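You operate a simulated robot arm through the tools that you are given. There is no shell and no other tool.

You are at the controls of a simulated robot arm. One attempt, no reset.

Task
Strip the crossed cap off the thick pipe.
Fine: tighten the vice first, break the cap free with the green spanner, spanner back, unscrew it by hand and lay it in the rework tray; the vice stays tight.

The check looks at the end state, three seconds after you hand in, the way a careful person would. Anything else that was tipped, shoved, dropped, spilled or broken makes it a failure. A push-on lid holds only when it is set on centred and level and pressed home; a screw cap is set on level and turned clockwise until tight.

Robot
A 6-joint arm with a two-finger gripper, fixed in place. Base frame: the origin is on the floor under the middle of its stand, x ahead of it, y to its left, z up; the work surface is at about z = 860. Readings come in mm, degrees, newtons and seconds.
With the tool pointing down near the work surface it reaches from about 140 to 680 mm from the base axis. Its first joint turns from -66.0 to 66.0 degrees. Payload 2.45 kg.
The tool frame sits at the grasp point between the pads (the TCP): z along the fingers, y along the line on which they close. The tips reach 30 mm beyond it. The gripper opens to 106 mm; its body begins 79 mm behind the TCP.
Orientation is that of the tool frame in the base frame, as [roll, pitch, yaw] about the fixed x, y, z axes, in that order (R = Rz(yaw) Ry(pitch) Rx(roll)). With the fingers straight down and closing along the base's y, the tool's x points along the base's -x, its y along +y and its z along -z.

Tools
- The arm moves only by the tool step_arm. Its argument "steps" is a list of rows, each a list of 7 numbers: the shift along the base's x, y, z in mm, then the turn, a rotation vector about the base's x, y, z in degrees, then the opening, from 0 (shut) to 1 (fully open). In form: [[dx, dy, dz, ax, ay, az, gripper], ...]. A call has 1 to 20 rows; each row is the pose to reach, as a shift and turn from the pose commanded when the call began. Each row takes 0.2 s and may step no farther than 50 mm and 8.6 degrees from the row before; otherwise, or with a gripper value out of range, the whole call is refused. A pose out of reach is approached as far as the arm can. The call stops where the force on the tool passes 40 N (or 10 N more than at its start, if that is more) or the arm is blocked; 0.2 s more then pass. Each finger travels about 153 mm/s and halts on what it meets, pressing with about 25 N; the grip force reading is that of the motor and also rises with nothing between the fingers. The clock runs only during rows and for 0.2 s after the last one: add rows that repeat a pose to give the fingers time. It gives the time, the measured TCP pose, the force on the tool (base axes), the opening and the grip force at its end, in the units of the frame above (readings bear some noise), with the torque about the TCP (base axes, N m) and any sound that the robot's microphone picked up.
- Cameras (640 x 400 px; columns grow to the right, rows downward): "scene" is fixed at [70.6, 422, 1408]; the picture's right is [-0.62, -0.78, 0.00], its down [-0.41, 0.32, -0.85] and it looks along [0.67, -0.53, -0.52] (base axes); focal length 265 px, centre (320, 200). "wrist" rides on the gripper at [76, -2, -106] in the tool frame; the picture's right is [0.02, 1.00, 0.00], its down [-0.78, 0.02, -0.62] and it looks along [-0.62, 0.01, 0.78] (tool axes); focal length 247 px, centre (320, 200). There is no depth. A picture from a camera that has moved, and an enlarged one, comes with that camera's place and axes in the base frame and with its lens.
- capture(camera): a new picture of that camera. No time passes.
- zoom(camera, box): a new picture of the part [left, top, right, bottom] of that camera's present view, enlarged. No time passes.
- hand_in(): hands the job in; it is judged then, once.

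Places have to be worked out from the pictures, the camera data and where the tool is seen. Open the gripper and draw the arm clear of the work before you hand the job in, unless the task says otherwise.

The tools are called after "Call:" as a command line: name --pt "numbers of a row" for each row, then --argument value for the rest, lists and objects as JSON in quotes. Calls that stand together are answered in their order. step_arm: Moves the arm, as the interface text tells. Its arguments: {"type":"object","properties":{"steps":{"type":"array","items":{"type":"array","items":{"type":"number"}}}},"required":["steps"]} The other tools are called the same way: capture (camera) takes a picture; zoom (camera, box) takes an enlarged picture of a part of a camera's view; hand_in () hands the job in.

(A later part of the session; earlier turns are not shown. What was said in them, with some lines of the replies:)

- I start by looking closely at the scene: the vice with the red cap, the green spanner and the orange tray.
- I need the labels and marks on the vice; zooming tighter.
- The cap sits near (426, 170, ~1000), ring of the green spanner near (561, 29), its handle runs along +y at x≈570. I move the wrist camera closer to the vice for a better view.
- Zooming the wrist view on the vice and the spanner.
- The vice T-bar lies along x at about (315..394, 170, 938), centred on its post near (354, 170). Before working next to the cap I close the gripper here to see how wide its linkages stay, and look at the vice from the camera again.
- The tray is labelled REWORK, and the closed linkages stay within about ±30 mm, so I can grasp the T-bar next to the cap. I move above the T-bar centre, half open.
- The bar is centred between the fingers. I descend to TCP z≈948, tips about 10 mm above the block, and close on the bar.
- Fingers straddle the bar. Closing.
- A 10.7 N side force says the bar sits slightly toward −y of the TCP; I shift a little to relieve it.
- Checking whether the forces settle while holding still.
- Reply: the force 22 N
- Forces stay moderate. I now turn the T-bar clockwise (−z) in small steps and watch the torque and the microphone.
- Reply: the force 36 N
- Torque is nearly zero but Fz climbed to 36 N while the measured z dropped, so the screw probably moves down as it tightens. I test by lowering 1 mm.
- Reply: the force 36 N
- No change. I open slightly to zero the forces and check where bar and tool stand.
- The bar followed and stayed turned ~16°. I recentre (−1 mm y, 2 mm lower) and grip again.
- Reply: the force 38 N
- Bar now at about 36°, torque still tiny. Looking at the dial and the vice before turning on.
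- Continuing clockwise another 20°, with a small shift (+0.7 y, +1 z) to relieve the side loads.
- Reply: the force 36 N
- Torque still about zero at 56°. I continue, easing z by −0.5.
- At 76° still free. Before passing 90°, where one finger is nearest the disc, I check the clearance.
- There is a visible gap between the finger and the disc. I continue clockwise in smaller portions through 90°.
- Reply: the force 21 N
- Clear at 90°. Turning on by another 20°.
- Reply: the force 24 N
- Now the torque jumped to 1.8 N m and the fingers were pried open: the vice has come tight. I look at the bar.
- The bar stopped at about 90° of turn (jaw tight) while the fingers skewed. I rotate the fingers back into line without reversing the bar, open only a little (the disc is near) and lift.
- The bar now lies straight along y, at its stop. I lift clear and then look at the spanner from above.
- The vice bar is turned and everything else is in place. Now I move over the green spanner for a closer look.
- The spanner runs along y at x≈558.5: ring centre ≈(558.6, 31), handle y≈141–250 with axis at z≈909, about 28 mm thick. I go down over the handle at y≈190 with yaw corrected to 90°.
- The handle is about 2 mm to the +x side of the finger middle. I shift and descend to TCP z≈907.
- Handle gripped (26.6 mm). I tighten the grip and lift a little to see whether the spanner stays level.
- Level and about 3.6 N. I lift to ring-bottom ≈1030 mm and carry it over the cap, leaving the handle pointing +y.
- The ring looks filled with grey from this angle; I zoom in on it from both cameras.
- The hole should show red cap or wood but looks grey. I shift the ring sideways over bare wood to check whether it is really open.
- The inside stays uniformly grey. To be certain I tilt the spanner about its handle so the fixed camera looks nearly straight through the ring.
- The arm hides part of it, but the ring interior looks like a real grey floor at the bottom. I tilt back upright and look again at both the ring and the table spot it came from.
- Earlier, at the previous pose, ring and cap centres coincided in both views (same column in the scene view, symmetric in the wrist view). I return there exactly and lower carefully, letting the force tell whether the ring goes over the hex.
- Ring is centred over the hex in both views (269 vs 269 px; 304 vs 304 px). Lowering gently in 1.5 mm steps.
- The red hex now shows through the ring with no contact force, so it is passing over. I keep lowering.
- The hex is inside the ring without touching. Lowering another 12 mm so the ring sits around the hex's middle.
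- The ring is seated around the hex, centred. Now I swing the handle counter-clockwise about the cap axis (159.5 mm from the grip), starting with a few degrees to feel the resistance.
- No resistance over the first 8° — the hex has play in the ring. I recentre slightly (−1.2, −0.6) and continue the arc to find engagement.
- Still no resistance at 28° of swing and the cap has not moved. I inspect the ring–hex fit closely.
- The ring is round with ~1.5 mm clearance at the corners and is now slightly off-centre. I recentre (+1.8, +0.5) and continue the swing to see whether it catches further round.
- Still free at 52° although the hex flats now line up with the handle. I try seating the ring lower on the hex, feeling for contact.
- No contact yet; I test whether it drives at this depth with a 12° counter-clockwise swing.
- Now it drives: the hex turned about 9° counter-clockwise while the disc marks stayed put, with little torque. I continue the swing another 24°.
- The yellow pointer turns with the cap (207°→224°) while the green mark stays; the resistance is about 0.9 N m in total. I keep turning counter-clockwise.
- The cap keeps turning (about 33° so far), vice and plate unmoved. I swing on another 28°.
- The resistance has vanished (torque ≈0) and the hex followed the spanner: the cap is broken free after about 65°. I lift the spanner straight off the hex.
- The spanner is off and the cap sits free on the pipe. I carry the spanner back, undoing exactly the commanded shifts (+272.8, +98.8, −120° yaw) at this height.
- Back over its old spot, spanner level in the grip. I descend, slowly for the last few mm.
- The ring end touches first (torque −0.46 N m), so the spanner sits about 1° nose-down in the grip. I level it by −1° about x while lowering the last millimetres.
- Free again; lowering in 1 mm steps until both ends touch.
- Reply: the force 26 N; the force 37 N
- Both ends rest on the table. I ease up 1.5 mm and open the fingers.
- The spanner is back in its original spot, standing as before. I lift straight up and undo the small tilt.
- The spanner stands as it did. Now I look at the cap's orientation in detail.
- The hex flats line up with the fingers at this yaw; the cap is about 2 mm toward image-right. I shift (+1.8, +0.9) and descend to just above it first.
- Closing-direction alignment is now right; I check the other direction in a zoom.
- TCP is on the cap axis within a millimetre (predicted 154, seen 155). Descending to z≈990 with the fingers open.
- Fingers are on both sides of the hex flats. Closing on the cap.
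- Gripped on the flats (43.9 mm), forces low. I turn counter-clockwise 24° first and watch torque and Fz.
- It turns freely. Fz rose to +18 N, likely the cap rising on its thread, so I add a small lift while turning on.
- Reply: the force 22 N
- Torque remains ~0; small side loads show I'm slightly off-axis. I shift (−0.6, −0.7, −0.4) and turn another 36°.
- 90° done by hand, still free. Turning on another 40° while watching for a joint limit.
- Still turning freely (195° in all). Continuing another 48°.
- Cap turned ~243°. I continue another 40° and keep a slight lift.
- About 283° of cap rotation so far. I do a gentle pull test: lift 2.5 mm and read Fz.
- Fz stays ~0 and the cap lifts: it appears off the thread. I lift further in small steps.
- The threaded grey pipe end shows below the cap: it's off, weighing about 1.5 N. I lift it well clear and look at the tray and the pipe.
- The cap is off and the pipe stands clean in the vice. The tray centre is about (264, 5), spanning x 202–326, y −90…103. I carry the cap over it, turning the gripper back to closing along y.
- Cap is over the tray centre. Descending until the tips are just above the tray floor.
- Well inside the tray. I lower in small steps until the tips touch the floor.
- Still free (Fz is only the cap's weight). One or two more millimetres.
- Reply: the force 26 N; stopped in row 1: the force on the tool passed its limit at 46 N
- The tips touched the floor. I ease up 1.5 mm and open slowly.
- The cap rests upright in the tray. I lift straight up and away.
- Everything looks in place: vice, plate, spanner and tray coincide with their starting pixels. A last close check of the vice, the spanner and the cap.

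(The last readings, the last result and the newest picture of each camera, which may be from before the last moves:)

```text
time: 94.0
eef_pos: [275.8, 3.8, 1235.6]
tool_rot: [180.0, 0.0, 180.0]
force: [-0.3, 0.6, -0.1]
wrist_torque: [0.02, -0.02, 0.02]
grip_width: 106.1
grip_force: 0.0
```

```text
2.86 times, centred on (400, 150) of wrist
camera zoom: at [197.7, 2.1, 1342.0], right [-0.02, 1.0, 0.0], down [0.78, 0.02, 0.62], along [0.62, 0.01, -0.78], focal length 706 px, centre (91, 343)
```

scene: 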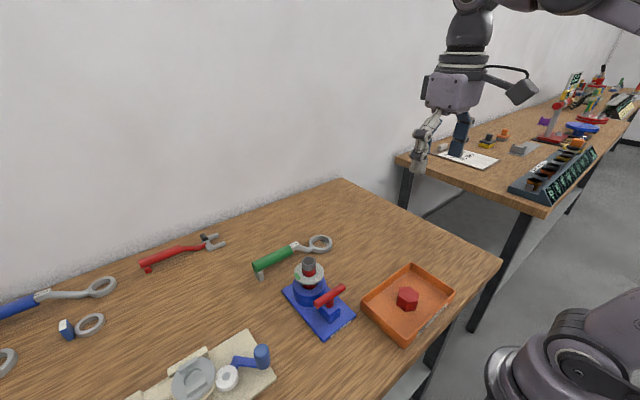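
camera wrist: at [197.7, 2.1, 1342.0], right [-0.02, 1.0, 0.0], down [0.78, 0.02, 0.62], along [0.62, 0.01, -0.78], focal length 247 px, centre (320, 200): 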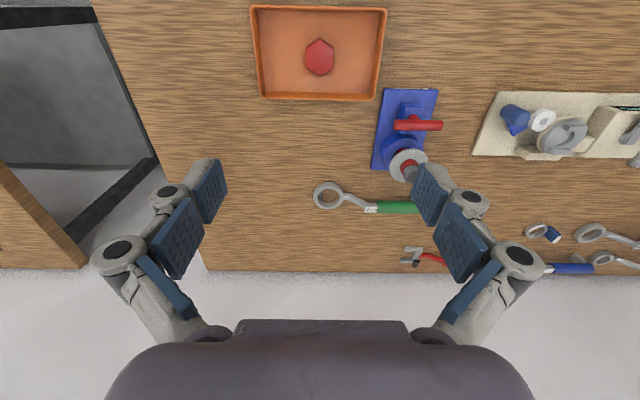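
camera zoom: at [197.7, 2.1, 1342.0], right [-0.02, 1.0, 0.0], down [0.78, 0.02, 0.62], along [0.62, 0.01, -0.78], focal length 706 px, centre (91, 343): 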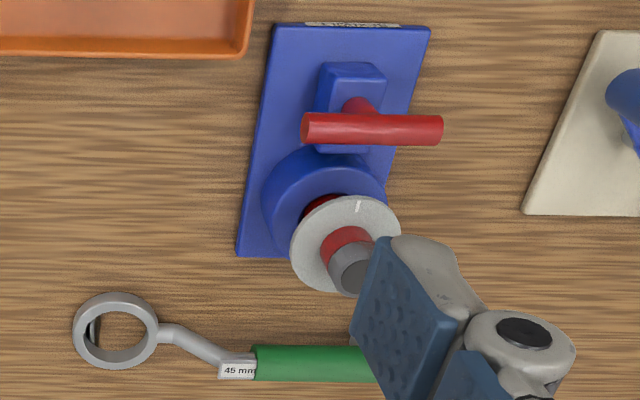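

I notice a small dark sliver inside the spanner's ring that was not there at the start; I zoom in on it.

Call:
zoom --camera "scene" --box '[300, 225, 340, 260]'

Call:
zoom --camera "wrist" --box '[305, 170, 365, 220]'

```text
11.43 times, centred on (320, 242) of scene
camera zoom: at [70.6, 422.0, 1408.0], right [-0.62, -0.78, 0.0], down [-0.41, 0.32, -0.85], along [0.67, -0.53, -0.52], focal length 3025 px, centre (320, -286)
```

zoom: 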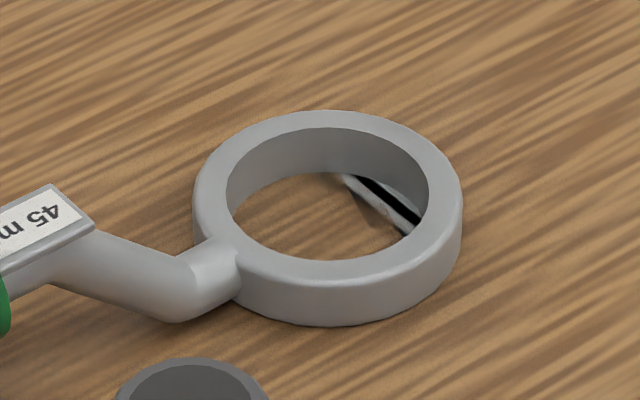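

```text
8.00 times, centred on (335, 195) of wrist
camera zoom: at [197.7, 2.1, 1342.0], right [-0.02, 1.0, 0.0], down [0.78, 0.02, 0.62], along [0.62, 0.01, -0.78], focal length 1976 px, centre (200, 240)
```

zoom: 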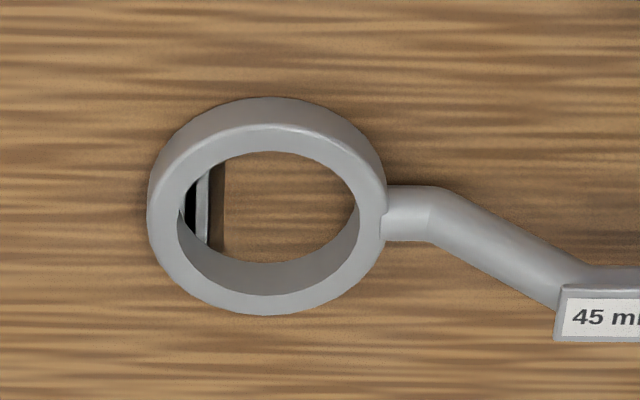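

The sliver is a straight strip at the −y side inside the ring. I fly the wrist camera closer to see whether the spanner lies flat.

Call:
step_arm --pt "40 6 -30 0 0 0 0.6" --pt "80 12 -60 0 0 0 0.5" --pt "120 18 -95 0 0 0 0.5" --pt "160 24 -135 0 0 0 0.5" --pt "195 29 -175 0 0 0 0.5" --pt "200 29 -215 0 0 0 0.5" --pt "200 29 -240 0 0 0 0.5" --pt "200 29 -240 0 0 0 0.5"

Call:
capture --camera "wrist"

Call:
zoom --camera "wrist" --box '[270, 130, 370, 220]'

```text
refused: row 1 steps farther than a row can; nothing moved
```

```text
taken
camera wrist: at [197.7, 2.1, 1342.0], right [-0.02, 1.0, 0.0], down [0.78, 0.02, 0.62], along [0.62, 0.01, -0.78], focal length 247 px, centre (320, 200)
```

wrist: 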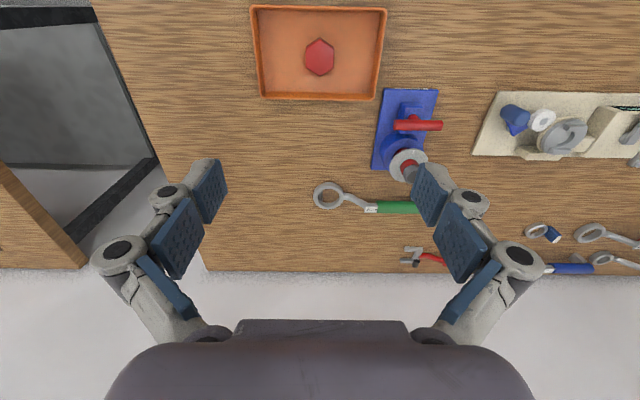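

```text
4.44 times, centred on (320, 175) of wrist
camera zoom: at [197.7, 2.1, 1342.0], right [-0.02, 1.0, 0.0], down [0.78, 0.02, 0.62], along [0.62, 0.01, -0.78], focal length 1098 px, centre (320, 311)
```

zoom: 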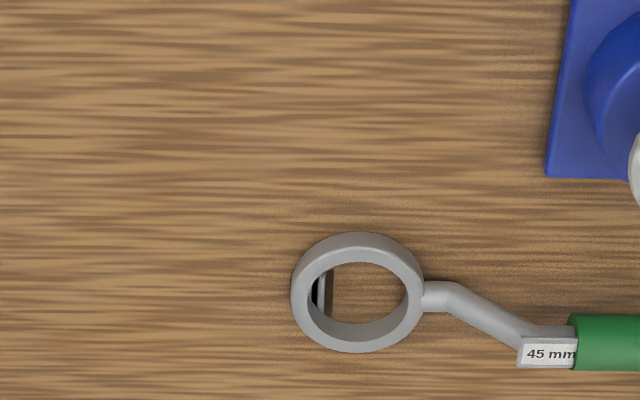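

The move was refused because a row was slightly too long; I split it into shorter rows.

Call:
step_arm --pt "30 4 -25 0 0 0 0.9" --pt "60 8 -50 0 0 0 0.8" --pt "90 13 -75 0 0 0 0.7" --pt "120 18 -100 0 0 0 0.6" --pt "150 22 -125 0 0 0 0.5" --pt "180 26 -150 0 0 0 0.5" --pt "200 29 -180 0 0 0 0.5" --pt "200 29 -220 0 0 0 0.5" --pt "200 29 -240 0 0 0 0.5" --pt "200 29 -240 0 0 0 0.5"

Call:
capture --camera "wrist"

Call:
zoom --camera "wrist" --box '[270, 120, 370, 210]'

```text
time: 96.2
eef_pos: [476.2, 32.7, 994.9]
tool_rot: [-180.0, -0.1, 180.0]
force: [-0.4, 0.3, 0.3]
wrist_torque: [0.0, 0.02, 0.03]
grip_width: 52.9
grip_force: 0.1
```

```text
taken
camera wrist: at [398.5, 31.1, 1102.0], right [-0.02, 1.0, 0.0], down [0.78, 0.02, 0.62], along [0.62, 0.01, -0.78], focal length 247 px, centre (320, 200)
```

wrist: 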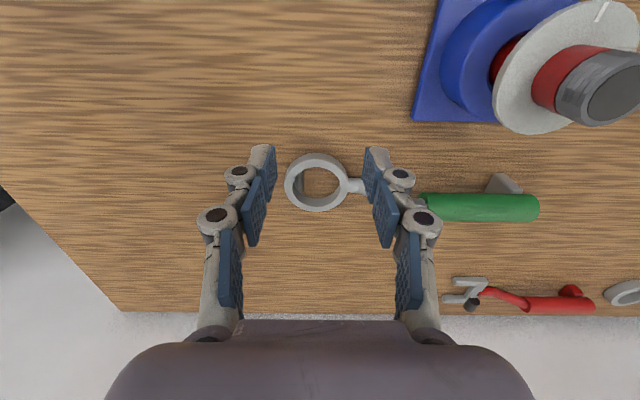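

```text
4.44 times, centred on (320, 165) of wrist
camera zoom: at [398.5, 31.1, 1102.0], right [-0.02, 1.0, 0.0], down [0.78, 0.02, 0.62], along [0.62, 0.01, -0.78], focal length 1098 px, centre (320, 356)
```

zoom: 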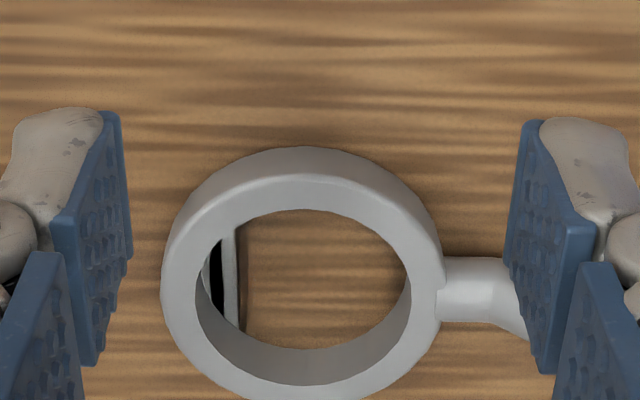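

I zoom in further on that strip inside the ring.

Call:
zoom --camera "wrist" --box '[288, 165, 328, 200]'

Call:
zoom --camera "scene" --box '[315, 233, 335, 250]'

Call:
zoom --camera "wrist" --box '[400, 160, 560, 240]'

```text
11.43 times, centred on (308, 182) of wrist
camera zoom: at [398.5, 31.1, 1102.0], right [-0.02, 1.0, 0.0], down [0.78, 0.02, 0.62], along [0.62, 0.01, -0.78], focal length 2823 px, centre (457, 400)
```

zoom: 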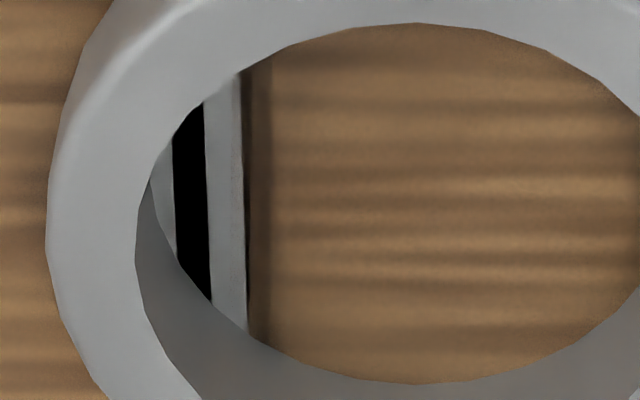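

```text
16.00 times, centred on (325, 242) of scene
camera zoom: at [70.6, 422.0, 1408.0], right [-0.62, -0.78, 0.0], down [-0.41, 0.32, -0.85], along [0.67, -0.53, -0.52], focal length 4235 px, centre (240, -464)
```

zoom: 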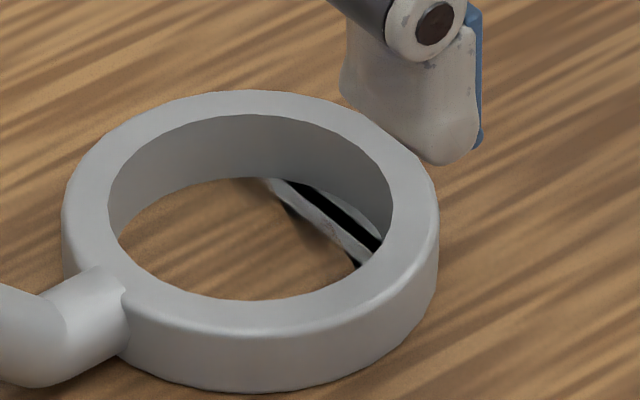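

```text
4.00 times, centred on (480, 200) of wrist
camera zoom: at [398.5, 31.1, 1102.0], right [-0.02, 1.0, 0.0], down [0.78, 0.02, 0.62], along [0.62, 0.01, -0.78], focal length 988 px, centre (-320, 200)
```

zoom: 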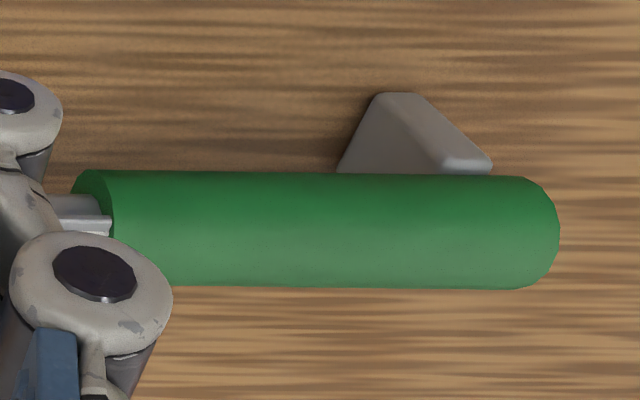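

The stripes are just the thin bottom face of the ring flickering against the coplanar table top; the spanner rests flat on ring and foot where it started. I withdraw the arm up to its starting area with the gripper open.

Call:
step_arm --pt "0 0 40 0 0 0 0.6" --pt "0 0 85 0 0 0 0.7" --pt "-15 -3 125 0 0 0 0.8" --pt "-40 -9 165 0 0 0 0.9" --pt "-65 -15 205 0 0 0 1" --pt "-90 -21 245 0 0 0 1" --pt "-115 -27 285 0 0 0 1" --pt "-140 -33 308 0 0 0 1" --pt "-140 -33 308 0 0 0 1"

Call:
capture --camera "scene"

Call:
capture --camera "wrist"

```text
time: 98.2
eef_pos: [330.3, -2.3, 1305.2]
tool_rot: [180.0, -0.1, -180.0]
force: [-0.3, -0.4, -0.8]
wrist_torque: [-0.05, 0.02, 0.03]
grip_width: 105.9
grip_force: 0.0
```

```text
taken
```

scene: 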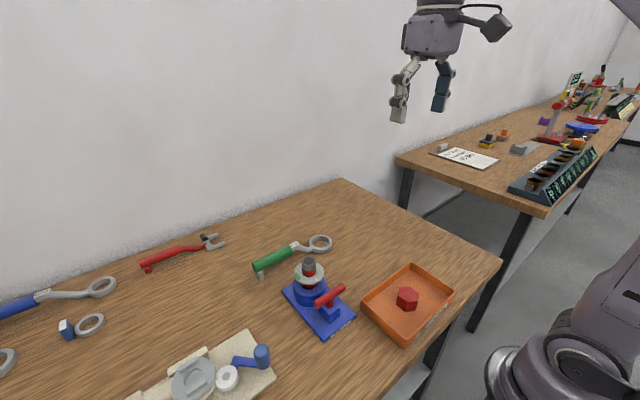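

```text
taken
camera wrist: at [252.7, -3.0, 1410.7], right [-0.02, 1.0, 0.0], down [0.78, 0.02, 0.62], along [0.62, 0.01, -0.78], focal length 247 px, centre (320, 200)
```

wrist: 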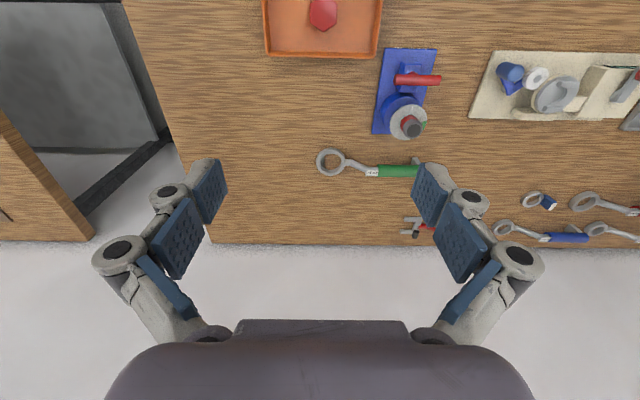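

The vice is tight at its stop, the spanner is back in its place and the cap lies in the REWORK tray. Nothing else has moved, and the arm is clear with the gripper open, so I hand the job in.

Call:
hand_in

```text
The job is handed in.
```

The crossed cap is off the thick pipe and lying in the REWORK tray, and I've handed the job in. I don't have the check's result.

- **Vice:** I turned its handle clockwise about 90° until it stopped, pushing on it with about 1.8 N m at the end. The pipe did not turn while I broke the cap free, and the handle is still at that stop.
- **Breaking free:** The green spanner did not catch the cap until I lowered it further. It then turned the cap about 65° counter-clockwise and the resistance dropped to nothing.
- **Spanner:** It is back on its original spot, standing on its ring and foot. Inside the ring the camera now shows a thin grey and black sliver that wasn't there at the start. I took it to be a display artefact and left the spanner as it was.
- **Cap:** I unscrewed it with the gripper, about 220° more, and it came off freely. The fingertips reach below the cap, so I let it go roughly 12 mm above the tray floor. It landed upright near the middle.

Nothing else appears to have moved. The arm is clear with the gripper open.
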